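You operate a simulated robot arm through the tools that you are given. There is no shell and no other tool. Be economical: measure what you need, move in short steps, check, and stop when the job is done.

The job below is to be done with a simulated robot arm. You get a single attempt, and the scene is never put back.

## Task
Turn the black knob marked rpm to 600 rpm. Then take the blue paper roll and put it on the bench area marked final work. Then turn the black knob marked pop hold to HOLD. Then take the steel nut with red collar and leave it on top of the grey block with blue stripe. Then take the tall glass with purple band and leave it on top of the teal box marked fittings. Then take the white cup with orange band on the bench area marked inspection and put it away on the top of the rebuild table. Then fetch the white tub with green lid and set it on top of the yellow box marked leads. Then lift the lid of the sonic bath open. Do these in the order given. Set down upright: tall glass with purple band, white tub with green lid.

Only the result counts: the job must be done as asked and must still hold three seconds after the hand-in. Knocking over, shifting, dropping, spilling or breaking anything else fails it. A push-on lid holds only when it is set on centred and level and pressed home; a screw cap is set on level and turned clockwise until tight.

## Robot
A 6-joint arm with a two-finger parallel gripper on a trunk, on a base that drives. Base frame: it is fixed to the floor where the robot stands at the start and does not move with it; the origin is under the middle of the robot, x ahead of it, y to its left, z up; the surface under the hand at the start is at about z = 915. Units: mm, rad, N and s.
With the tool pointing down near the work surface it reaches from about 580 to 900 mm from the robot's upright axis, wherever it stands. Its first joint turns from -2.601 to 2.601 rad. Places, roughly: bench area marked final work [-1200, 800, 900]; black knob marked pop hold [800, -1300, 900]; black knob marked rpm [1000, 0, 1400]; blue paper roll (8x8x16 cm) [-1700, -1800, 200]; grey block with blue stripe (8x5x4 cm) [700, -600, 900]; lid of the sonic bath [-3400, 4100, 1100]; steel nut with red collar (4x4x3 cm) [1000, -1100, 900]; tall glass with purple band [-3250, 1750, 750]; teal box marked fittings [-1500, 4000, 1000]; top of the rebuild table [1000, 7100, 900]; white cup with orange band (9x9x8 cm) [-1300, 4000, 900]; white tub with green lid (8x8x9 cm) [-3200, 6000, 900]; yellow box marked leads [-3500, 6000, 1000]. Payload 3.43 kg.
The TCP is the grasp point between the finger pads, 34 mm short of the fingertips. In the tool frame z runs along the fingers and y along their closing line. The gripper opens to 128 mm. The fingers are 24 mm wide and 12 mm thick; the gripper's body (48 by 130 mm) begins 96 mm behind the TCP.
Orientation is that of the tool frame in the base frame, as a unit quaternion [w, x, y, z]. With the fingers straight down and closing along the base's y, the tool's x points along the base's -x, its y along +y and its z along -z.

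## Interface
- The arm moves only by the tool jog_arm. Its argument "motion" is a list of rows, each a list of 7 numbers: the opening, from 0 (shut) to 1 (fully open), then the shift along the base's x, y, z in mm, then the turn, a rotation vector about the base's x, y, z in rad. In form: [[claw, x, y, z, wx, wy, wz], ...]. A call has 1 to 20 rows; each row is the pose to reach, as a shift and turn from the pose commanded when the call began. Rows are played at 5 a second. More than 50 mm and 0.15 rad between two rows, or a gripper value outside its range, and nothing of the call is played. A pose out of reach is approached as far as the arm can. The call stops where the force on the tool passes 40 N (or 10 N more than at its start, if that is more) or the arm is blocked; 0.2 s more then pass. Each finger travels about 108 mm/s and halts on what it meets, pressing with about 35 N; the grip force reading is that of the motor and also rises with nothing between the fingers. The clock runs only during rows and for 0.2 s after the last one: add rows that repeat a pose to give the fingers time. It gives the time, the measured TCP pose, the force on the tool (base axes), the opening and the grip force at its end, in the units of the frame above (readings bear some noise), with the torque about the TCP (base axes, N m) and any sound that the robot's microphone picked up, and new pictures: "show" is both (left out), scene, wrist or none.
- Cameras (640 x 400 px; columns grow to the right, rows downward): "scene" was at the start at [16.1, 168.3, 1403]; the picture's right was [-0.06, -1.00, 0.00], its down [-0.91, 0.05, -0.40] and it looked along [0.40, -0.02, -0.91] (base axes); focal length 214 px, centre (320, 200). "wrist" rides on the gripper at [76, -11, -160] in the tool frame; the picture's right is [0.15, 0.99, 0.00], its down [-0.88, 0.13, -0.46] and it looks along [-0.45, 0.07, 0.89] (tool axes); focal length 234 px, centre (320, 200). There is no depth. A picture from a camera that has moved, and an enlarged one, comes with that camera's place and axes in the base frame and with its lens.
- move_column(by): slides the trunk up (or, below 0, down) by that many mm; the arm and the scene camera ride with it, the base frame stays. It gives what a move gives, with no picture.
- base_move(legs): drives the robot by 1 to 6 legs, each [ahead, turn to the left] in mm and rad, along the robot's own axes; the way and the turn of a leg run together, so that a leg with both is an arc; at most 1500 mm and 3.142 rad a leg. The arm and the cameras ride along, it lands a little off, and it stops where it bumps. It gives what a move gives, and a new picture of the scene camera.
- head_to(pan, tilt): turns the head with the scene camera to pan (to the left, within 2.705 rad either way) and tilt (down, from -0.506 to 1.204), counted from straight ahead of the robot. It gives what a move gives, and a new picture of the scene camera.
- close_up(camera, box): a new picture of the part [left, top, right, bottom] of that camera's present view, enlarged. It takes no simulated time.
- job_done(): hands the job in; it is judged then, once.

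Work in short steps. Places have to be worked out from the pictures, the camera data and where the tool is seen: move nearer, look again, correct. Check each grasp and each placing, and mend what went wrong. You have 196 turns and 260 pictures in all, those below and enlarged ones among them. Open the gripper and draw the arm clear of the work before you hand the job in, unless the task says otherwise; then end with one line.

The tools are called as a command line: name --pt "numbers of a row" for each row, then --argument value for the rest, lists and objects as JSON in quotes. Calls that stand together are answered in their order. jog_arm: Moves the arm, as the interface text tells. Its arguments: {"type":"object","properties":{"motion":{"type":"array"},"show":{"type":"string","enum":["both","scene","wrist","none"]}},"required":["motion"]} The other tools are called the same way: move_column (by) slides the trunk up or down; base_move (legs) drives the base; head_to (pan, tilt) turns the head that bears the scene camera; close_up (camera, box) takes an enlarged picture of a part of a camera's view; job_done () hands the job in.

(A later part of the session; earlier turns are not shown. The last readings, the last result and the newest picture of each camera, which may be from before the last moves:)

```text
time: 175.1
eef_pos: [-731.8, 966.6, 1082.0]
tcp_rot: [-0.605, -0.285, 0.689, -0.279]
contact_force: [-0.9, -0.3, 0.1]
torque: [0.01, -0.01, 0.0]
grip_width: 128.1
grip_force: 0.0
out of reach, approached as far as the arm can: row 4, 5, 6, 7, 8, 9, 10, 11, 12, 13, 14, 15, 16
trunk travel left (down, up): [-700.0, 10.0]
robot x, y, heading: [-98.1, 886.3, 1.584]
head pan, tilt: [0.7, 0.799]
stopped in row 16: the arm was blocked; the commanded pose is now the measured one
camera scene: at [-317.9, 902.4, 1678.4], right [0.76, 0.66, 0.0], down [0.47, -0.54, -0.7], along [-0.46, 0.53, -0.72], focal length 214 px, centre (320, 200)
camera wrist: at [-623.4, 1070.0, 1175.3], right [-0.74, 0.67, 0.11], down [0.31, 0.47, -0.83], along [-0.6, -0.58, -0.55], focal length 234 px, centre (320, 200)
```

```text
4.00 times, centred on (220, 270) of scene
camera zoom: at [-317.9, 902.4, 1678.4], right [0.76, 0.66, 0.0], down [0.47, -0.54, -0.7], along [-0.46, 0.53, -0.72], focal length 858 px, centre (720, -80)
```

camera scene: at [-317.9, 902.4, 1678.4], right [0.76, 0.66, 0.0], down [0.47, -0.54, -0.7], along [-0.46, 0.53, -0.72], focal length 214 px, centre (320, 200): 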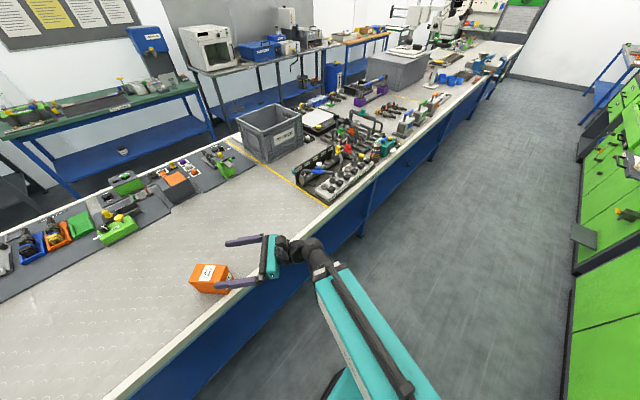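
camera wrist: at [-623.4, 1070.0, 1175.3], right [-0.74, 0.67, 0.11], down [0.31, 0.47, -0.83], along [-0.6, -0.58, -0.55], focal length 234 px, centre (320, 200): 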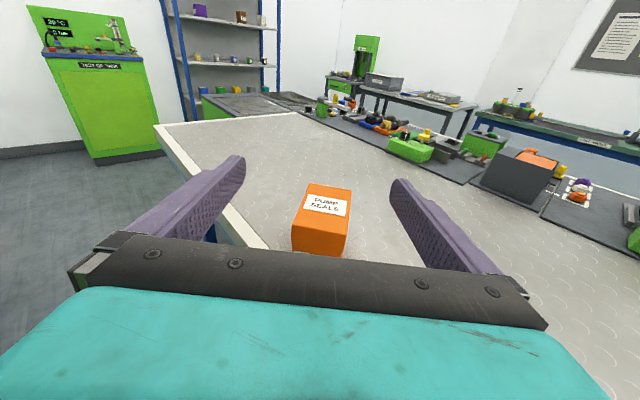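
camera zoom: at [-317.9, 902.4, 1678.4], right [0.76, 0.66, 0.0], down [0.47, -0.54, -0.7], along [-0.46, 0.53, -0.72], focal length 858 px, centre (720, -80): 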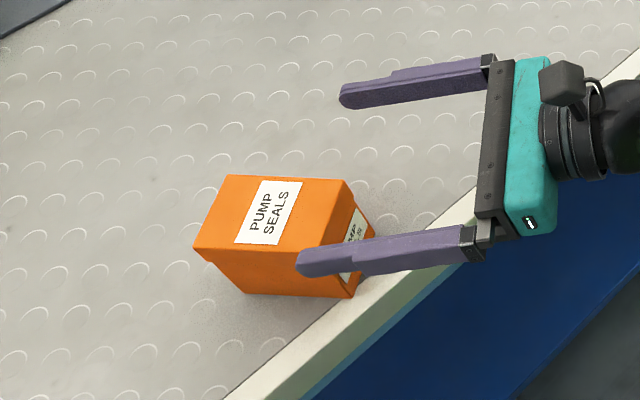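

The labelled front faces the hand. I correct yaw/pitch, step back, and lower to grasp height.

jog_arm --pt "1 10 6 -5 -0.03 0.03 -0.05" --pt "1 20 12 -20 -0.055 0.05 -0.1" --pt "1 31 18 -50 -0.08 0.075 -0.157" --pt "1 31 18 -90 -0.08 0.075 -0.157" --pt "1 31 18 -130 -0.08 0.075 -0.157" --pt "1 31 18 -130 -0.08 0.075 -0.157"

```text
time: 176.4
eef_pos: [-699.5, 985.3, 952.4]
tcp_rot: [-0.662, -0.216, 0.674, -0.247]
contact_force: [0.0, 0.3, 0.0]
torque: [-0.02, 0.01, -0.04]
grip_width: 127.9
grip_force: 0.0
out of reach, approached as far as the arm can: row 1, 2, 3, 4
trunk travel left (down, up): [-700.0, 10.0]
robot x, y, heading: [-94.7, 891.4, 1.586]
head pan, tilt: [0.7, 0.799]
camera scene: at [-317.6, 903.1, 1678.4], right [0.76, 0.66, 0.0], down [0.47, -0.54, -0.7], along [-0.46, 0.53, -0.72], focal length 214 px, centre (320, 200)
camera wrist: at [-569.7, 1077.3, 1029.8], right [-0.62, 0.78, 0.1], down [0.31, 0.35, -0.88], along [-0.73, -0.51, -0.46], focal length 234 px, centre (320, 200)
```

scene: 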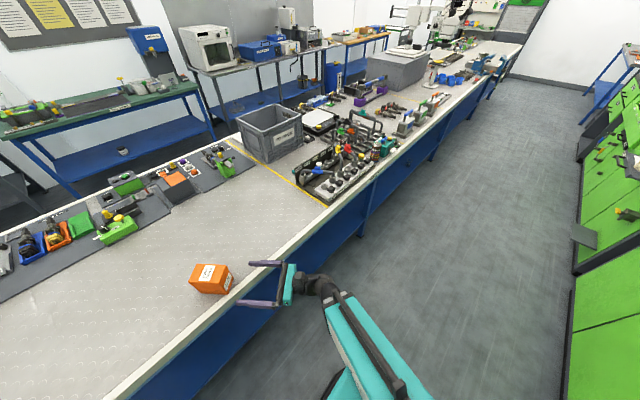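
wrist: 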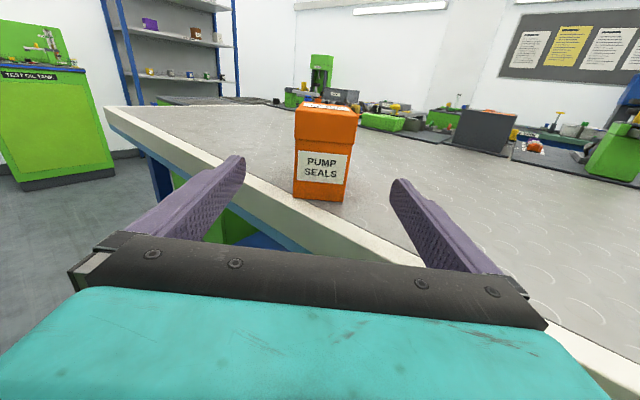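

Aligned head-on. I advance around the box and close.

jog_arm --pt "1 -30 -20 -3 0 0 0" --pt "1 -62 -44 -5 0 0 0" --pt "1 -94 -67 -5 0 0 0" --pt "1 -112 -80 -5 0 0 0" --pt "0.85 -112 -80 -5 0 0 0" --pt "0.65 -112 -80 -5 0 0 0" --pt "0.45 -112 -80 -5 0 0 0" --pt "0.3 -112 -80 -5 0 0 0" --pt "0.2 -112 -80 -5 0 0 0" --pt "0.2 -112 -80 -5 0 0 0" --show "wrist"

```text
time: 178.7
eef_pos: [-812.4, 903.7, 946.9]
tcp_rot: [-0.662, -0.216, 0.674, -0.246]
contact_force: [-1.9, -2.0, 3.7]
torque: [0.04, 0.13, 0.08]
grip_width: 62.0
grip_force: 34.8
trunk travel left (down, up): [-700.0, 10.0]
robot x, y, heading: [-99.5, 887.8, 1.59]
head pan, tilt: [0.7, 0.799]
camera wrist: at [-682.5, 994.1, 1024.0], right [-0.62, 0.78, 0.1], down [0.3, 0.35, -0.88], along [-0.73, -0.51, -0.46], focal length 234 px, centre (320, 200)
```

wrist: 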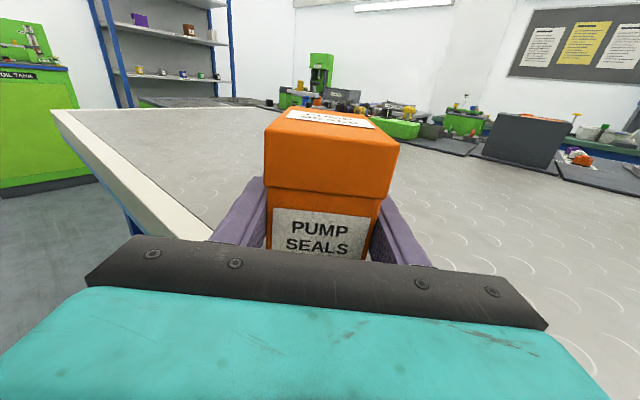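

Gripped at 62 mm. I lift it, point the hand straight out to the left and pull it in for driving.

jog_arm --pt "0.2 0 0 15 0 0 0" --pt "0.2 0 0 50 0 0 0" --pt "0.2 0 0 95 0 0 -0.1" --pt "0.2 5 0 140 0 0 -0.22" --pt "0.2 15 -2 170 0 0 -0.34" --pt "0.2 30 -5 190 0 0 -0.46" --pt "0.2 45 -8 200 0 0 -0.58" --pt "0.2 60 -10 200 0 0 -0.66" --pt "0.2 60 -10 200 0 0 -0.66" --show "scene"

base_move --legs '[[-1500, 0], [-320, 0], [0, 1.571]]'

```text
time: 180.7
eef_pos: [-857.9, 928.8, 1119.6]
tcp_rot: [-0.705, 0.009, 0.709, -0.027]
contact_force: [-0.2, 0.4, -1.6]
torque: [0.0, -0.01, 0.0]
grip_width: 62.1
grip_force: 35.1
out of reach, approached as far as the arm can: row 4, 5, 6, 7, 8, 9
trunk travel left (down, up): [-700.0, 10.0]
robot x, y, heading: [-94.4, 888.8, 1.587]
head pan, tilt: [0.7, 0.799]
camera scene: at [-317.7, 902.0, 1678.4], right [0.76, 0.66, 0.0], down [0.47, -0.54, -0.7], along [-0.46, 0.53, -0.72], focal length 214 px, centre (320, 200)
```

scene: 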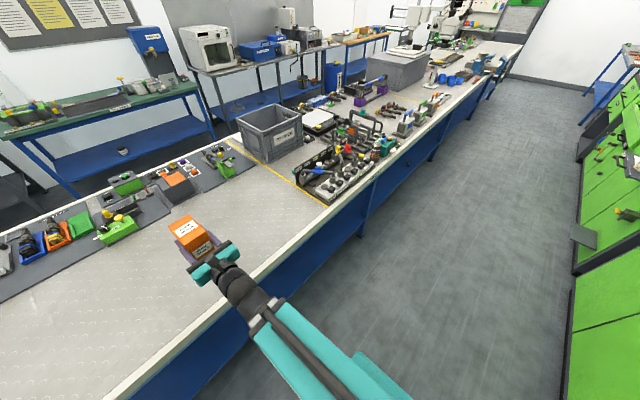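

```text
time: 195.6
eef_pos: [-147.5, -1734.0, 1098.2]
tcp_rot: [0.512, 0.462, -0.506, 0.518]
contact_force: [-0.3, 0.1, -1.4]
torque: [0.01, 0.01, 0.02]
grip_width: 61.5
grip_force: 35.2
trunk travel left (down, up): [-700.0, 10.0]
robot x, y, heading: [-56.5, -991.4, 3.09]
head pan, tilt: [0.7, 0.799]
stopped in leg 3: the robot was blocked; the commanded pose is now the measured one
camera scene: at [-79.3, -1209.0, 1678.3], right [-0.6, 0.8, 0.0], down [0.57, 0.43, -0.7], along [-0.56, -0.42, -0.72], focal length 214 px, centre (320, 200)
```

scene: 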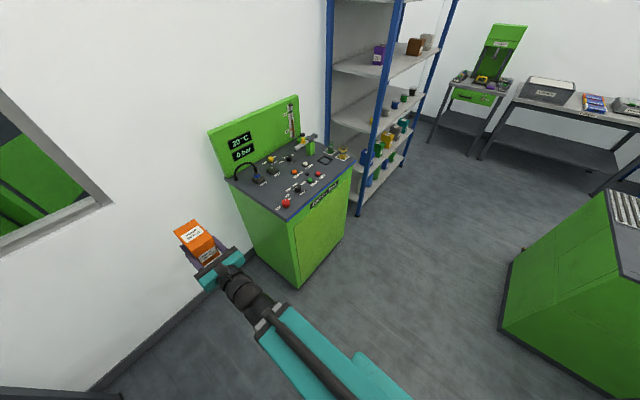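

The front/left is close to the tank line. I angle slightly right and drive along, keeping clear of the tank.

base_move --legs '[[60, 0], [0, -0.14], [620, 0], [0, 0.16]]'

```text
time: 201.6
eef_pos: [-793.7, -1625.6, 1096.7]
tcp_rot: [0.508, 0.467, -0.498, 0.526]
contact_force: [-0.4, 0.8, -0.9]
torque: [0.04, -0.02, -0.02]
grip_width: 61.6
grip_force: 35.6
trunk travel left (down, up): [-700.0, 10.0]
robot x, y, heading: [-719.3, -876.7, 3.111]
head pan, tilt: [0.7, 0.799]
camera scene: at [-742.4, -1099.2, 1678.5], right [-0.62, 0.79, 0.0], down [0.56, 0.44, -0.7], along [-0.55, -0.43, -0.72], focal length 214 px, centre (320, 200)
```

scene: 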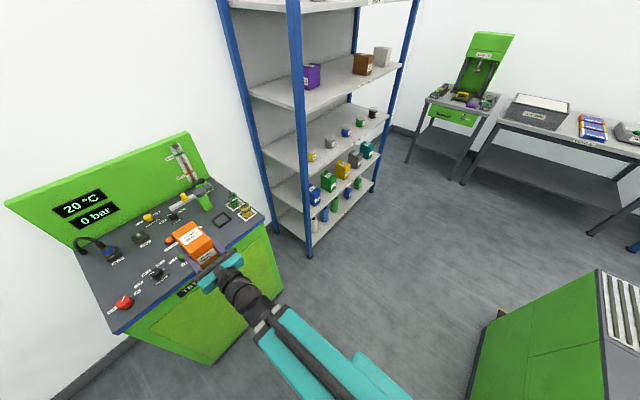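

Clear. I drive on to the shelf's left end.

base_move --legs '[[800, 0]]'

head_to --pan 1.45 --tilt 0.5

```text
time: 206.5
eef_pos: [-1596.9, -1597.0, 1096.7]
tcp_rot: [0.507, 0.468, -0.498, 0.526]
contact_force: [0.4, 0.2, -2.0]
torque: [-0.04, -0.02, -0.02]
grip_width: 61.5
grip_force: 35.2
trunk travel left (down, up): [-700.0, 10.0]
robot x, y, heading: [-1523.0, -850.1, 3.108]
head pan, tilt: [0.7, 0.799]
camera scene: at [-1545.6, -1070.9, 1678.4], right [-0.62, 0.79, 0.0], down [0.56, 0.44, -0.7], along [-0.55, -0.43, -0.72], focal length 214 px, centre (320, 200)
```

scene: 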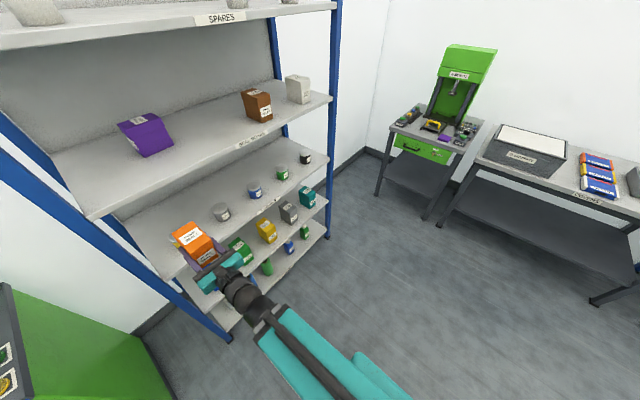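

```text
time: 207.6
eef_pos: [-1596.9, -1598.1, 1097.2]
tcp_rot: [0.507, 0.467, -0.498, 0.526]
contact_force: [-0.3, 0.2, -0.6]
torque: [0.02, 0.0, -0.04]
grip_width: 61.6
grip_force: 34.7
trunk travel left (down, up): [-700.0, 10.0]
robot x, y, heading: [-1524.4, -847.8, 3.106]
head pan, tilt: [1.45, 0.499]
camera scene: at [-1495.9, -1111.0, 1704.3], right [-0.99, 0.15, 0.0], down [0.07, 0.47, -0.88], along [-0.14, -0.87, -0.48], focal length 214 px, centre (320, 200)
```

scene: 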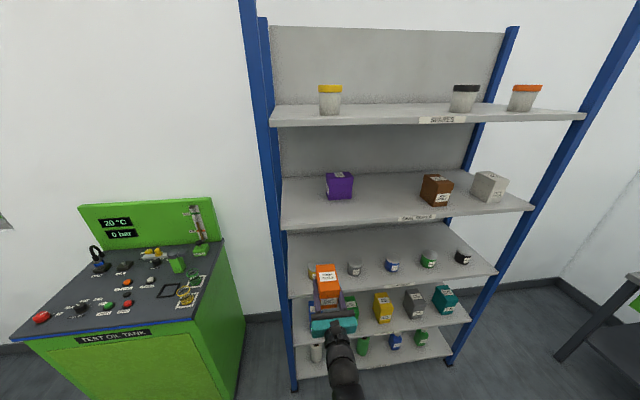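

I zoom on the seal-box shelf to check the purple box and the shelf geometry.

close_up --camera "scene" --box '[260, 140, 540, 315]'

```text
2.29 times, centred on (400, 228) of scene
camera zoom: at [-1495.9, -1111.0, 1704.3], right [-0.99, 0.15, 0.0], down [0.07, 0.47, -0.88], along [-0.14, -0.87, -0.48], focal length 490 px, centre (137, 137)
```

zoom: 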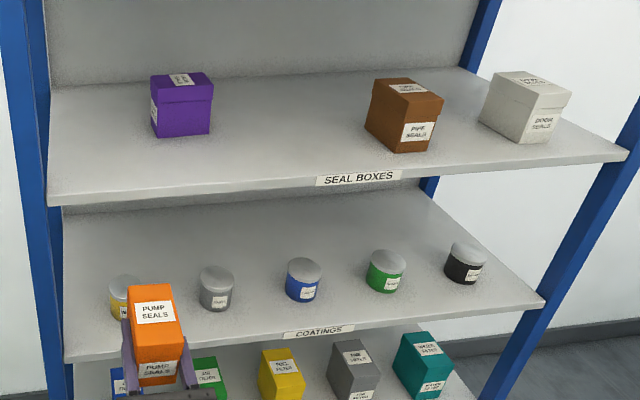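

The purple box was also pushed (now at about [-1712,-1916], turned ~90°); originally ≈[-1850,-1800]. First I put the orange box back at [-1600,-1795]: raise, level, and move in.

jog_arm --pt "0.2 0 0 40 0.03 0 0" --pt "0.2 0 0 85 0.068 0 0" --pt "0.2 0 0 130 0.068 0 0.01" --pt "0.2 0 0 175 0.068 0 0.014" --pt "0.2 0 0 215 0.068 0 0.014" --pt "0.2 -3 0 240 0.068 0 0.014" --pt "0.2 -3 -30 240 0.068 0 0.014" --pt "0.2 -3 -30 240 0.068 0 0.014"

```text
time: 209.4
eef_pos: [-1597.9, -1627.8, 1336.8]
tcp_rot: [0.47, 0.476, -0.521, 0.531]
contact_force: [-1.2, -0.3, -1.6]
torque: [-0.05, 0.13, 0.1]
grip_width: 61.7
grip_force: 35.4
out of reach, approached as far as the arm can: row 1, 2, 3, 4, 5, 6
trunk travel left (down, up): [-700.0, 10.0]
robot x, y, heading: [-1522.2, -856.7, 3.113]
head pan, tilt: [1.45, 0.499]
camera scene: at [-1495.8, -1110.8, 1704.4], right [-0.99, 0.15, 0.0], down [0.07, 0.47, -0.88], along [-0.14, -0.87, -0.48], focal length 214 px, centre (320, 200)
camera wrist: at [-1597.2, -1468.4, 1412.9], right [-1.0, -0.02, 0.04], down [-0.04, 0.45, -0.89], along [0.0, -0.89, -0.45], focal length 234 px, centre (320, 200)
```

scene: 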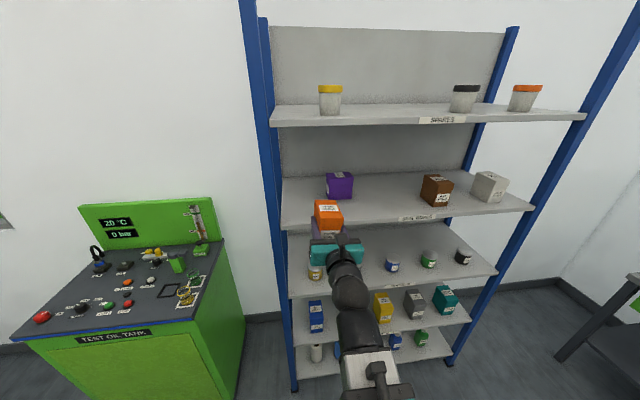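
wrist: 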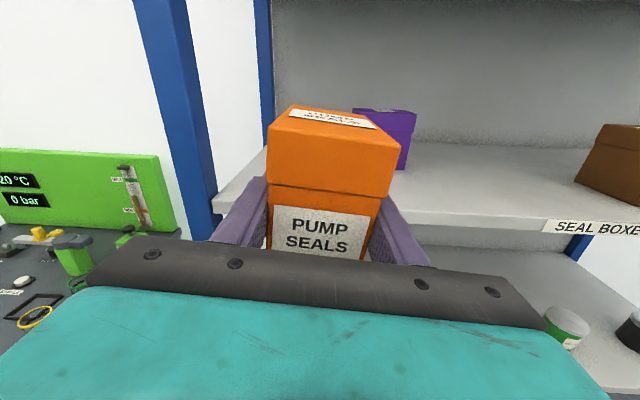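

I correct the small roll and slide the box in over the shelf.

jog_arm --pt "0.2 0 0 2 0 0.06 0" --pt "0.2 0 -40 2 0 0.06 0" --pt "0.2 -1 -80 2 0 0.06 0" --pt "0.2 -2 -120 2 0 0.06 0" --pt "0.2 -2 -162 2 0 0.06 0" --pt "0.2 -2 -162 2 0 0.06 0"

```text
time: 210.8
eef_pos: [-1602.2, -1789.9, 1339.6]
tcp_rot: [0.502, 0.503, -0.496, 0.498]
contact_force: [-0.7, 0.6, -0.3]
torque: [0.03, 0.01, -0.01]
grip_width: 61.8
grip_force: 35.2
trunk travel left (down, up): [-700.0, 10.0]
robot x, y, heading: [-1522.7, -849.0, 3.108]
head pan, tilt: [1.45, 0.499]
camera scene: at [-1495.8, -1110.7, 1704.4], right [-0.99, 0.15, 0.0], down [0.07, 0.47, -0.88], along [-0.14, -0.87, -0.48], focal length 214 px, centre (320, 200)
camera wrist: at [-1590.7, -1631.6, 1414.9], right [-0.99, 0.0, 0.16], down [-0.14, 0.45, -0.88], along [-0.07, -0.89, -0.45], focal length 234 px, centre (320, 200)
```

scene: 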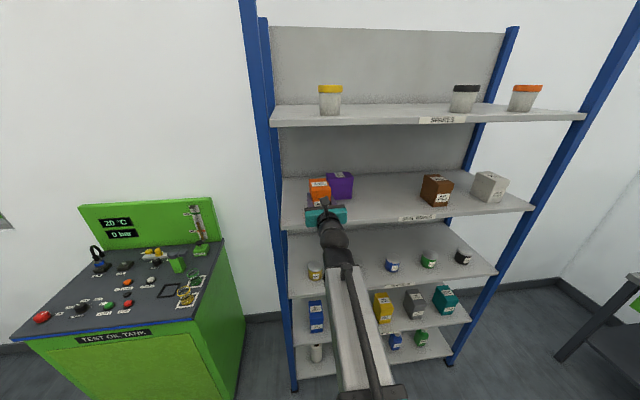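
wrist: 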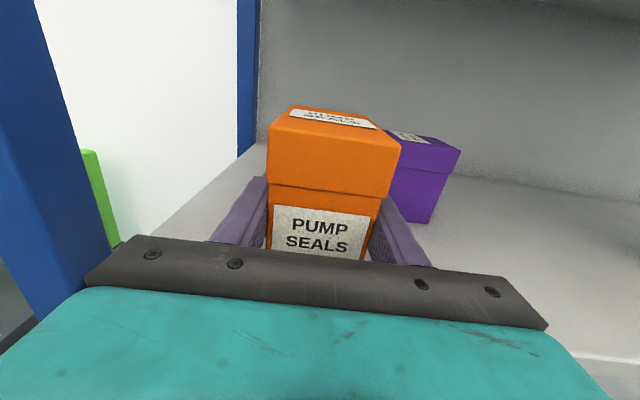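

Slightly over-rolled; I correct and lower gently onto the shelf.

jog_arm --pt "0.2 0 0 -8 0 -0.05 0" --pt "0.2 0 0 -18 0 -0.055 0" --pt "0.2 0 0 -24 0 -0.055 0" --pt "0.2 0 0 -30 0 -0.055 0" --pt "0.2 0 0 -34 0 -0.055 0" --pt "0.2 0 0 -38 0 -0.055 0" --pt "0.2 0 0 -42 0 -0.055 0" --pt "0.2 0 0 -46 0 -0.055 0" --pt "0.2 0 0 -50 0 -0.055 0" --pt "0.2 0 0 -54 0 -0.055 0" --pt "0.2 0 0 -58 0 -0.055 0" --show "wrist"

```text
time: 213.2
eef_pos: [-1601.2, -1785.9, 1287.4]
tcp_rot: [0.493, 0.486, -0.508, 0.513]
contact_force: [2.3, -1.4, 35.0]
torque: [0.2, 0.9, 0.02]
grip_width: 62.3
grip_force: 35.0
trunk travel left (down, up): [-700.0, 10.0]
robot x, y, heading: [-1525.1, -851.0, 3.106]
head pan, tilt: [1.45, 0.499]
camera wrist: at [-1593.6, -1626.8, 1361.0], right [-0.99, 0.0, 0.1], down [-0.09, 0.44, -0.89], along [-0.05, -0.9, -0.44], focal length 234 px, centre (320, 200)
```

wrist: 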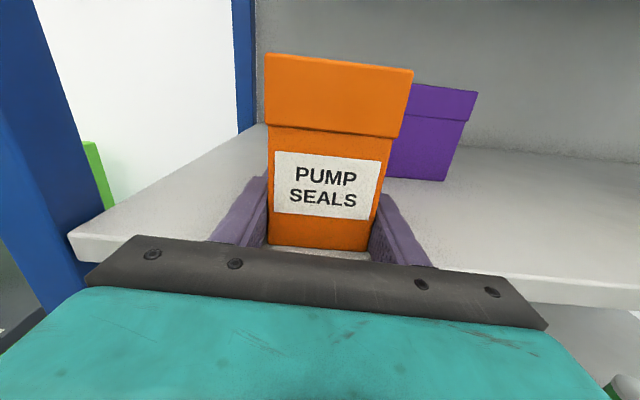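

The fingers are low on the box and it stands on the shelf (top ≈1275). I release and withdraw.

jog_arm --pt "0.2 0 0 4 0 0 0" --pt "0.35 0 0 6 0 0 0" --pt "0.6 0 0 8 0 0 0" --pt "0.8 0 0 8 0 0 0" --pt "0.8 0 20 8 0 0 0" --pt "0.8 0 55 8 0 0 0" --pt "0.8 0 95 8 0 0 0" --pt "0.8 0 135 10 0 0 0" --pt "0.8 0 165 20 0 0 0"

```text
time: 215.2
eef_pos: [-1599.7, -1623.2, 1300.8]
tcp_rot: [0.489, 0.488, -0.511, 0.511]
contact_force: [-0.5, 0.7, -0.3]
torque: [0.01, 0.02, 0.01]
grip_width: 102.4
grip_force: 0.1
trunk travel left (down, up): [-700.0, 10.0]
robot x, y, heading: [-1523.5, -851.0, 3.106]
head pan, tilt: [1.45, 0.499]
camera scene: at [-1495.8, -1110.5, 1704.4], right [-0.99, 0.15, 0.0], down [0.07, 0.47, -0.88], along [-0.14, -0.87, -0.48], focal length 214 px, centre (320, 200)
camera wrist: at [-1591.5, -1464.8, 1377.2], right [-0.99, 0.0, 0.1], down [-0.09, 0.45, -0.89], along [-0.04, -0.89, -0.45], focal length 234 px, centre (320, 200)
```

scene: 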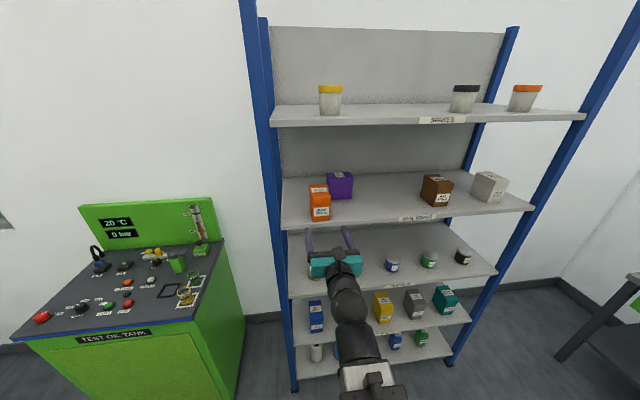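
wrist: 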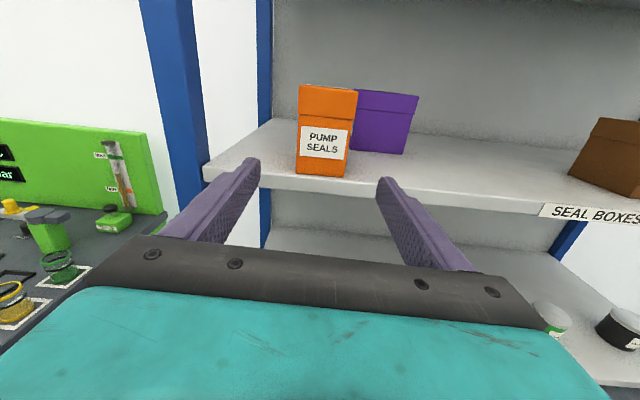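

Orange stands at front y≈-1736, but its neighbours' fronts are at ≈-1762. I push it back ~26 mm with closed fingertips.

jog_arm --pt "0.4 -1 0 11 0 0 0" --pt "0 -1 -20 11 0 0 0" --pt "0 -1 -40 11 0 0 0" --pt "0 -1 -60 11 0 0 0" --pt "0 -1 -72 11 0 0 0" --pt "0 -1 -80 11 0 0 0" --pt "0 -1 -86 11 0 0 0" --pt "0 -1 -92 11 0 0 0" --pt "0 -1 -98 11 0 0 0" --pt "0 -1 -104 11 0 0 0" --pt "0 -1 -60 11 0 0 0" --pt "0 -1 -15 11 0 0 0"

```text
time: 217.8
eef_pos: [-1599.3, -1637.7, 1312.9]
tcp_rot: [0.488, 0.489, -0.51, 0.512]
contact_force: [0.2, 0.5, -0.3]
torque: [-0.03, 0.03, -0.03]
grip_width: 0.0
grip_force: 33.6
trunk travel left (down, up): [-700.0, 10.0]
robot x, y, heading: [-1523.9, -849.6, 3.109]
head pan, tilt: [1.45, 0.499]
camera scene: at [-1495.8, -1110.3, 1704.5], right [-0.99, 0.15, 0.0], down [0.07, 0.47, -0.88], along [-0.14, -0.87, -0.48], focal length 214 px, centre (320, 200)
camera wrist: at [-1592.5, -1479.8, 1388.1], right [-0.99, 0.0, 0.1], down [-0.09, 0.45, -0.89], along [-0.04, -0.89, -0.45], focal length 234 px, centre (320, 200)
```

scene: 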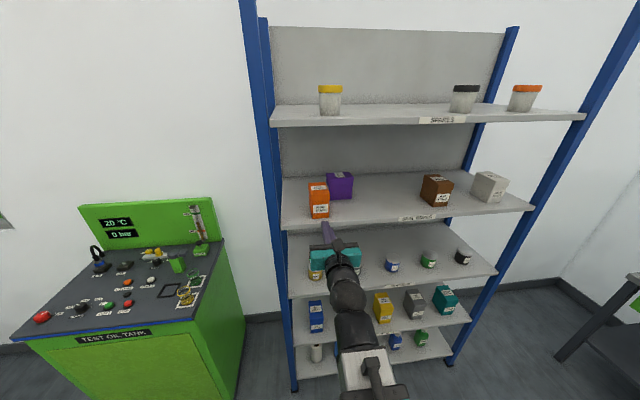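
wrist: 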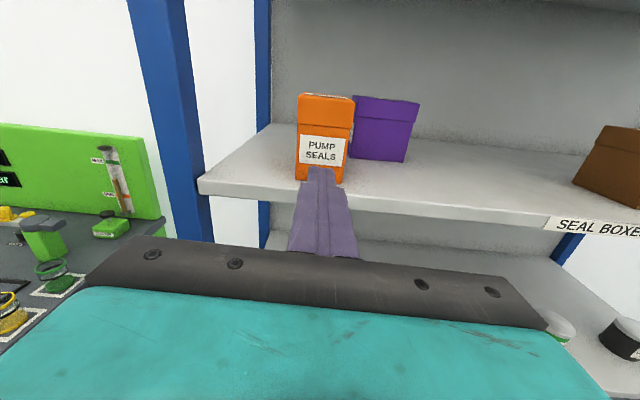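

The purple box sits close behind orange's right edge. I slide orange temporarily 65 mm left by pushing its side with the closed fingers.

jog_arm --pt "0 -40 0 0 0 0 0" --pt "0 -70 0 0 0 0 0" --pt "0 -70 -45 0 0 0 0" --pt "0 -70 -90 0 0 0 0" --pt "0 -70 -135 0 0 0 0" --pt "0 -70 -168 0 0 0 0" --pt "0 -60 -168 0 0 0 0" --pt "0 -50 -168 0 0 0 0" --pt "0 -42 -168 0 0 0 0" --pt "0 -34 -168 0 0 0 0" --pt "0 -26 -168 0 0 0 0" --pt "0 -18 -168 0 0 0 0" --pt "0 -10 -168 0 0 0 0" --pt "0 -2 -168 0 0 0 0" --pt "0 6 -168 0 0 0 0" --pt "0 14 -168 0 0 0 0" --pt "0 22 -168 0 0 0 0" --pt "0 16 -168 0 0 0 0" --show "wrist"

```text
time: 221.6
eef_pos: [-1587.1, -1806.9, 1312.6]
tcp_rot: [0.487, 0.49, -0.508, 0.514]
contact_force: [-0.8, 0.6, 0.5]
torque: [0.01, -0.04, 0.04]
grip_width: 0.0
grip_force: 33.0
out of reach, approached as far as the arm can: row 17
trunk travel left (down, up): [-700.0, 10.0]
robot x, y, heading: [-1523.1, -848.9, 3.109]
head pan, tilt: [1.45, 0.499]
camera wrist: at [-1581.0, -1648.6, 1387.2], right [-0.99, -0.01, 0.1], down [-0.09, 0.45, -0.89], along [-0.04, -0.89, -0.45], focal length 234 px, centre (320, 200)
```

wrist: 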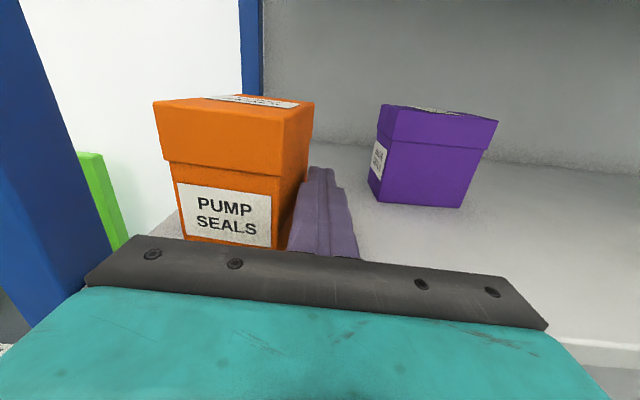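

Orange slid aside and purple is free. I withdraw the arm and move the base nearer in front of the purple box.

jog_arm --pt "0 -15 10 0 0 0 0" --pt "0 -20 55 0 0 0 0" --pt "0 -20 100 0 0 0 0" --pt "0 -20 145 0 0 0 0" --pt "0 -20 180 0 0 0 0" --show "none"

base_move --legs '[[0, 0.35], [230, 0], [0, -0.35]]'

```text
time: 222.8
eef_pos: [-1607.0, -1624.5, 1312.4]
tcp_rot: [0.488, 0.489, -0.51, 0.512]
contact_force: [0.0, 0.1, -0.5]
torque: [0.02, -0.02, -0.03]
grip_width: 0.1
grip_force: 33.1
trunk travel left (down, up): [-700.0, 10.0]
robot x, y, heading: [-1522.5, -852.5, 3.11]
head pan, tilt: [1.45, 0.499]
```

```text
time: 227.5
eef_pos: [-1832.0, -1695.2, 1313.6]
tcp_rot: [-0.49, -0.488, 0.511, -0.511]
contact_force: [0.8, -0.3, 0.6]
torque: [0.01, 0.0, 0.0]
grip_width: 0.0
grip_force: 32.9
trunk travel left (down, up): [-700.0, 10.0]
robot x, y, heading: [-1744.0, -918.1, 3.109]
head pan, tilt: [1.45, 0.499]
camera scene: at [-1715.7, -1174.2, 1704.5], right [-0.99, 0.16, 0.0], down [0.07, 0.47, -0.88], along [-0.14, -0.87, -0.48], focal length 214 px, centre (320, 200)
```

scene: 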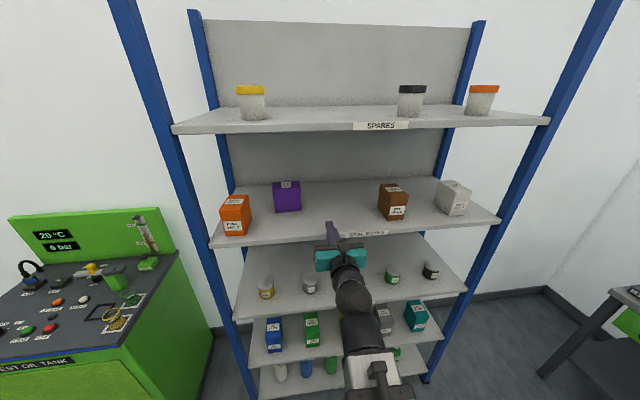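

Purple's near face is at about y=-1880, x≈-1707. I open, line up and look.

jog_arm --pt "0.4 40 0 0 0 0 0.01" --pt "0.8 80 0 0 0 0 0.02" --pt "1 124 0 0 0 0 0.02" --pt "1 124 -40 0 0 0 0.02" --pt "1 124 -80 0 0 0 0.02" --pt "1 124 -110 0 0 0 0.02" --show "wrist"

```text
time: 228.9
eef_pos: [-1743.9, -1808.9, 1303.3]
tcp_rot: [0.473, 0.502, -0.489, 0.534]
contact_force: [-0.2, 0.1, -0.4]
torque: [-0.02, -0.02, -0.01]
grip_width: 128.1
grip_force: 0.0
out of reach, approached as far as the arm can: row 1, 2, 3, 4, 5, 6
trunk travel left (down, up): [-700.0, 10.0]
robot x, y, heading: [-1744.7, -912.6, 3.11]
head pan, tilt: [1.45, 0.499]
camera wrist: at [-1748.3, -1647.7, 1376.3], right [-0.99, -0.07, 0.1], down [-0.12, 0.43, -0.89], along [0.02, -0.9, -0.44], focal length 234 px, centre (320, 200)
```

wrist: 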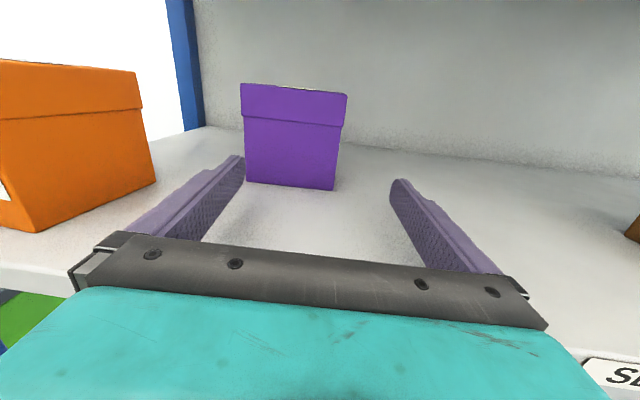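

The arm is at a wrist limit; a small base turn to the left brings the hand in line.

base_move --legs '[[0, 0.05]]'

close_up --camera "wrist" --box '[0, 0, 640, 400]'

```text
time: 229.8
eef_pos: [-1699.2, -1804.8, 1303.1]
tcp_rot: [0.46, 0.514, -0.476, 0.545]
contact_force: [0.6, -0.2, -0.7]
torque: [-0.01, 0.0, 0.0]
grip_width: 128.1
grip_force: 0.0
trunk travel left (down, up): [-700.0, 10.0]
robot x, y, heading: [-1741.0, -919.8, -3.134]
head pan, tilt: [1.45, 0.499]
camera scene: at [-1703.1, -1176.5, 1704.4], right [-0.99, 0.11, 0.0], down [0.05, 0.48, -0.88], along [-0.1, -0.87, -0.48], focal length 214 px, centre (320, 200)
```

scene: 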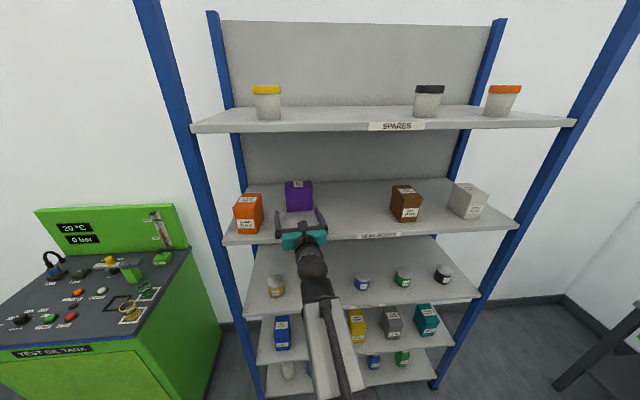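

```text
1.00 times, centred on (320, 200) of wrist (not enlarged: the box is as wide or as high as the picture)
camera zoom: at [-1711.1, -1646.2, 1376.6], right [-0.99, -0.12, 0.1], down [-0.14, 0.43, -0.89], along [0.07, -0.9, -0.44], focal length 234 px, centre (320, 200)
```

zoom: 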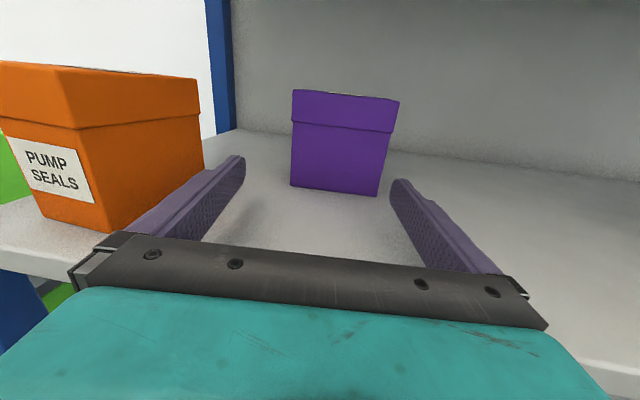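

Lined up. I move in around the purple box and close gently.

jog_arm --pt "1 -4 -35 3 0 0 0" --pt "1 -8 -65 4 0 0 0" --pt "1 -10 -90 4 0 0 0" --pt "0.85 -10 -90 4 0 0 0" --pt "0.7 -10 -90 4 0 0 0" --pt "0.5 -10 -90 4 0 0 0" --pt "0.5 -10 -90 4 0 0 0" --show "wrist"

```text
time: 230.2
eef_pos: [-1700.8, -1828.6, 1304.8]
tcp_rot: [0.455, 0.518, -0.476, 0.546]
contact_force: [-1.8, 16.7, 5.0]
torque: [1.18, 0.16, -0.29]
grip_width: 128.2
grip_force: 0.0
trunk travel left (down, up): [-700.0, 10.0]
robot x, y, heading: [-1742.2, -920.4, -3.133]
head pan, tilt: [1.45, 0.499]
stopped in row 2: the force on the tool passed its limit at 115 N (the readings are from after the stop); the commanded pose is now the measured one
camera wrist: at [-1713.9, -1669.7, 1379.7], right [-0.99, -0.13, 0.1], down [-0.15, 0.43, -0.89], along [0.07, -0.89, -0.44], focal length 234 px, centre (320, 200)
```

wrist: 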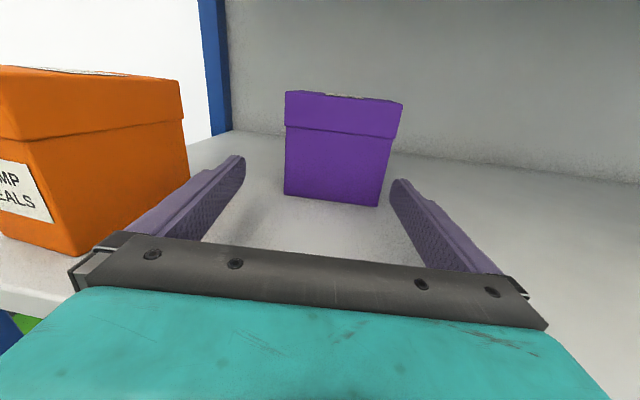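

The gripper's body met the shelf's front edge; I raise 25 mm and go in again.

jog_arm --pt "1 1 8 10 0 0 0" --pt "1 0 8 28 0 0 0" --pt "1 -2 -15 28 0 0 0" --pt "1 -5 -40 28 0 0 0" --pt "1 -7 -65 28 0 0 0" --pt "0.85 -7 -65 28 0 0 0" --pt "0.7 -7 -65 28 0 0 0" --pt "0.5 -7 -65 28 0 0 0" --pt "0.5 -7 -65 28 0 0 0" --show "wrist"

```text
time: 232.2
eef_pos: [-1707.2, -1896.8, 1332.8]
tcp_rot: [0.456, 0.519, -0.476, 0.545]
contact_force: [-0.2, -0.9, 2.5]
torque: [-0.08, 0.22, -0.03]
grip_width: 99.8
grip_force: 35.2
trunk travel left (down, up): [-700.0, 10.0]
robot x, y, heading: [-1742.8, -920.1, -3.132]
head pan, tilt: [1.45, 0.499]
camera wrist: at [-1720.3, -1738.6, 1406.7], right [-0.99, -0.13, 0.1], down [-0.15, 0.43, -0.89], along [0.07, -0.89, -0.45], focal length 234 px, centre (320, 200)
```

wrist: 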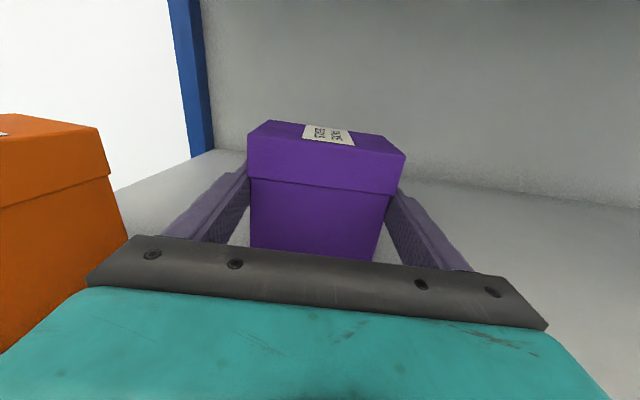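

Gripped (100 mm). I lift slightly, draw it forward to the free slot and yaw the hand toward 315°.

jog_arm --pt "0.5 0 0 8 0 0 0" --pt "0.5 0 5 15 0 0 0" --pt "0.5 -12 35 15 0 0 0" --pt "0.5 -30 65 15 0 0 0" --pt "0.5 -52 90 15 0 0 0" --pt "0.5 -75 97 15 0 0 0.1" --pt "0.5 -93 97 15 0 0 0.24" --pt "0.5 -93 97 15 0 0 0.38" --pt "0.5 -93 97 15 0 0 0.52" --pt "0.5 -93 97 15 0 0 0.65" --pt "0.5 -93 97 15 0 0 0.65"

```text
time: 234.6
eef_pos: [-1800.9, -1797.8, 1346.1]
tcp_rot: [0.257, 0.644, -0.285, 0.661]
contact_force: [0.1, 0.6, -1.1]
torque: [0.02, 0.02, 0.0]
grip_width: 99.5
grip_force: 35.1
trunk travel left (down, up): [-700.0, 10.0]
robot x, y, heading: [-1743.3, -919.1, -3.134]
head pan, tilt: [1.45, 0.499]
camera scene: at [-1703.5, -1176.6, 1704.3], right [-0.99, 0.11, 0.0], down [0.05, 0.48, -0.88], along [-0.1, -0.87, -0.48], focal length 214 px, centre (320, 200)
camera wrist: at [-1908.1, -1681.4, 1421.0], right [-0.71, -0.7, 0.1], down [-0.38, 0.26, -0.89], along [0.6, -0.67, -0.45], focal length 234 px, centre (320, 200)
```

scene: 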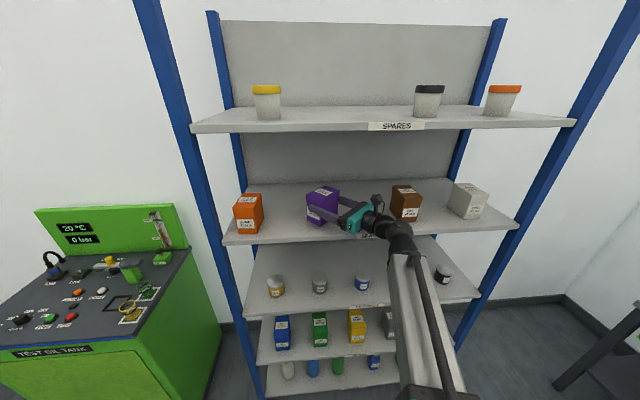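
wrist: 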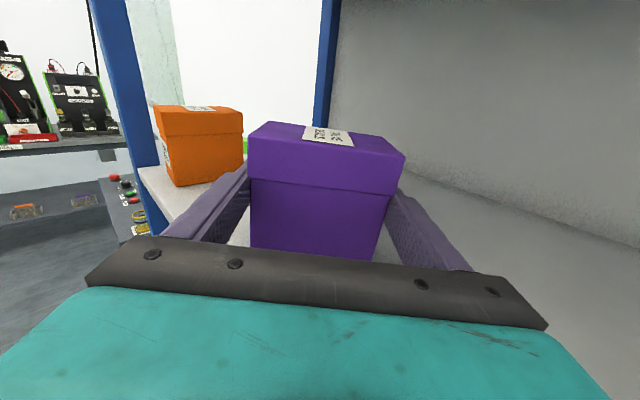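

Heading is 315°. I lower the box onto the shelf, release and back off along the tool axis.

jog_arm --pt "0.5 0 0 -6 0 0 0" --pt "0.5 0 0 -11 0 0 0" --pt "0.5 0 0 -14 0 0 0" --pt "0.7 0 0 -14 0 0 0" --pt "0.9 0 0 -13 0 0 0" --pt "1 0 0 -12 0 0 0" --pt "1 -15 15 -10 0 0 0" --pt "1 -45 45 -8 0 0 0" --pt "1 -78 78 -6 0 0 0" --pt "1 -108 108 -4 0 0 0" --pt "1 -120 120 0 0 0 0"

```text
time: 237.0
eef_pos: [-1922.1, -1678.5, 1344.6]
tcp_rot: [0.257, 0.644, -0.286, 0.662]
contact_force: [0.0, 0.2, -0.5]
torque: [0.0, 0.01, -0.02]
grip_width: 128.0
grip_force: 0.0
trunk travel left (down, up): [-700.0, 10.0]
robot x, y, heading: [-1741.9, -916.2, -3.134]
head pan, tilt: [1.45, 0.499]
camera scene: at [-1703.7, -1176.4, 1704.4], right [-0.99, 0.11, 0.0], down [0.05, 0.48, -0.88], along [-0.1, -0.87, -0.48], focal length 214 px, centre (320, 200)
camera wrist: at [-2028.6, -1561.0, 1420.1], right [-0.71, -0.7, 0.1], down [-0.38, 0.26, -0.89], along [0.6, -0.67, -0.45], focal length 234 px, centre (320, 200)
```

scene: 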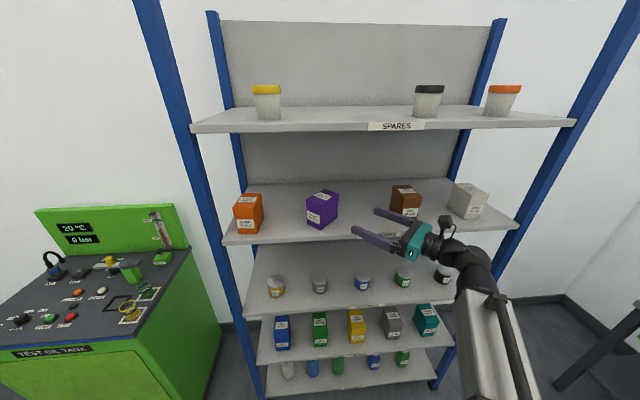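
wrist: 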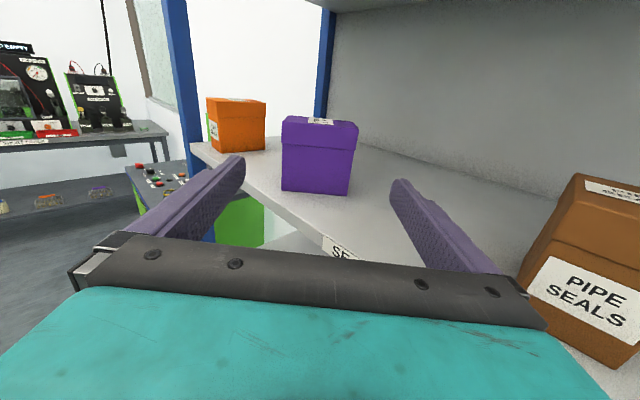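

The purple box stands with its label toward +x+y. I withdraw, straighten the hand, and turn the base left to make room for the approach from the other diagonal.

jog_arm --pt "1 0 30 0 0 0 0" --pt "0.8 10 50 0 0 0 -0.14" --pt "0.8 30 50 0 0 0 -0.28" --pt "0.8 50 50 0 0 0 -0.42" --pt "0.8 70 50 0 0 0 -0.56" --pt "0.8 85 50 0 0 0 -0.7" --pt "0.8 95 50 0 0 0 -0.84" --pt "0.8 100 50 0 0 0 -0.95" --show "none"

base_move --legs '[[0, 0.5]]'

```text
time: 238.8
eef_pos: [-1849.4, -1670.8, 1350.6]
tcp_rot: [-0.501, -0.475, 0.516, -0.507]
contact_force: [-0.3, 0.1, 0.4]
torque: [0.0, -0.03, -0.04]
grip_width: 102.7
grip_force: 0.1
out of reach, approached as far as the arm can: row 5, 6, 7, 8
trunk travel left (down, up): [-700.0, 10.0]
robot x, y, heading: [-1739.7, -918.0, -3.136]
head pan, tilt: [1.45, 0.499]
```

```text
time: 241.1
eef_pos: [-1472.6, -1652.3, 1356.1]
tcp_rot: [0.356, 0.593, -0.386, 0.61]
contact_force: [-0.3, -0.3, 0.4]
torque: [0.0, -0.01, 0.01]
grip_width: 102.3
grip_force: 0.1
trunk travel left (down, up): [-700.0, 10.0]
robot x, y, heading: [-1729.4, -937.7, -2.646]
head pan, tilt: [1.45, 0.499]
camera scene: at [-1575.8, -1151.7, 1704.4], right [-0.93, -0.37, 0.0], down [-0.18, 0.44, -0.88], along [0.33, -0.82, -0.48], focal length 214 px, centre (320, 200)
```

scene: 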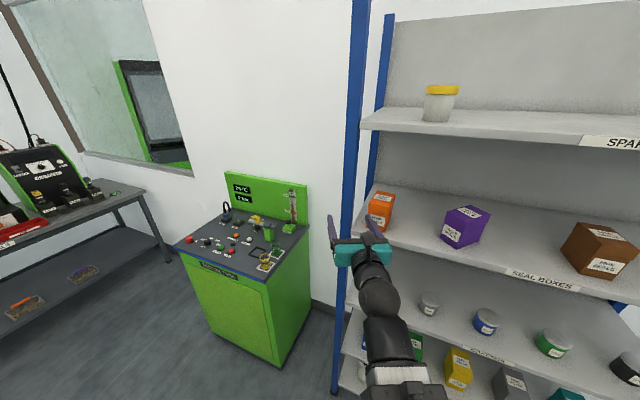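

I swing the hand to point at 225° toward the purple's labelled face.

jog_arm --pt "0.9 -25 5 -5 0 0 -0.14" --pt "1 -50 10 -10 0 0 -0.28" --pt "1 -75 10 -15 0 0 -0.42" --pt "1 -100 10 -20 0 0 -0.56" --pt "1 -125 5 -22 0 0 -0.7" --pt "1 -150 -5 -24 0 0 -0.84" --pt "1 -175 -20 -24 0 0 -0.98" --pt "1 -195 -35 -24 0 0 -1.12" --pt "1 -210 -55 -24 0 0 -1.24" --pt "1 -220 -68 -24 0 0 -1.27" --pt "1 -220 -68 -24 0 0 -1.27"

```text
time: 243.7
eef_pos: [-1586.1, -1761.5, 1416.9]
tcp_rot: [0.627, 0.311, -0.478, 0.531]
contact_force: [-0.1, -0.1, 0.0]
torque: [0.02, 0.04, 0.04]
grip_width: 128.0
grip_force: 0.1
out of reach, approached as far as the arm can: row 1, 2, 3, 4, 5, 6, 7, 8, 9, 10
trunk travel left (down, up): [-700.0, 10.0]
robot x, y, heading: [-1733.6, -940.0, -2.645]
head pan, tilt: [1.45, 0.499]
stopped in row 11: the arm was blocked; the commanded pose is now the measured one
camera scene: at [-1576.4, -1151.2, 1704.5], right [-0.93, -0.37, 0.0], down [-0.18, 0.44, -0.88], along [0.33, -0.82, -0.48], focal length 214 px, centre (320, 200)
camera wrist: at [-1533.3, -1594.5, 1432.2], right [-0.96, 0.3, 0.02], down [0.02, 0.12, -0.99], along [-0.3, -0.95, -0.11], focal length 234 px, centre (320, 200)
```

scene: 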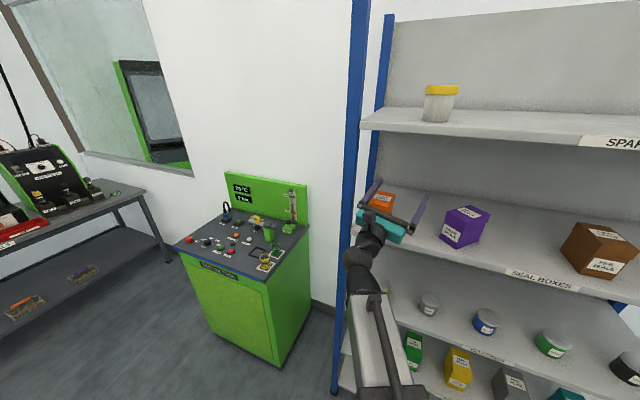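
wrist: 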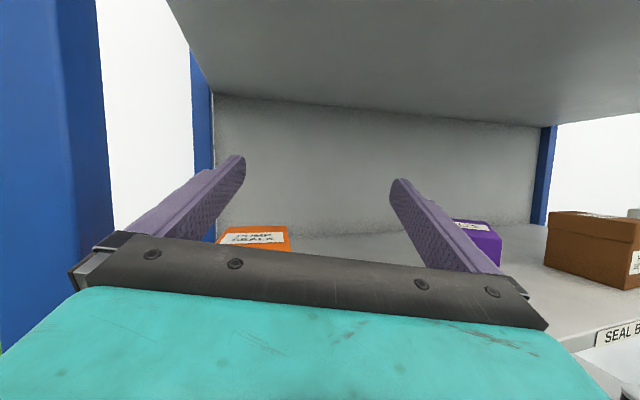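

The wrist hit a limit there, and the hand hovers above orange. I withdraw it straight back out.

jog_arm --pt "0.8 5 20 0 0 0 0" --pt "0.6 12 50 0 0 0 0" --pt "0.5 18 80 0 0 0 0" --pt "0.5 20 100 0 0 0 0" --show "scene"

```text
time: 244.7
eef_pos: [-1566.8, -1659.4, 1416.7]
tcp_rot: [0.629, 0.31, -0.478, 0.53]
contact_force: [0.2, -1.1, 0.7]
torque: [0.0, -0.03, 0.03]
grip_width: 63.8
grip_force: 0.0
trunk travel left (down, up): [-700.0, 10.0]
robot x, y, heading: [-1731.3, -941.7, -2.64]
head pan, tilt: [1.45, 0.499]
camera scene: at [-1575.5, -1151.4, 1704.4], right [-0.93, -0.37, 0.0], down [-0.18, 0.44, -0.88], along [0.33, -0.82, -0.48], focal length 214 px, centre (320, 200)
```

scene: 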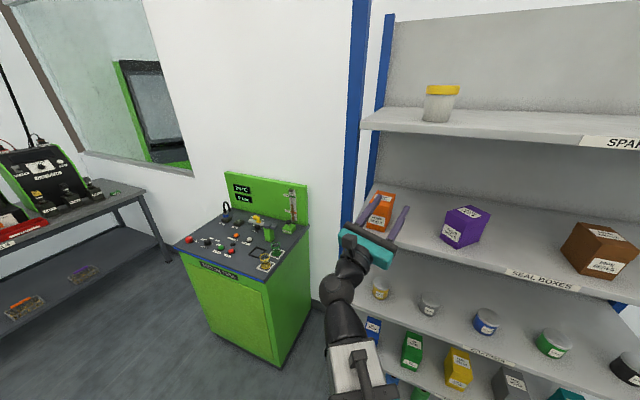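

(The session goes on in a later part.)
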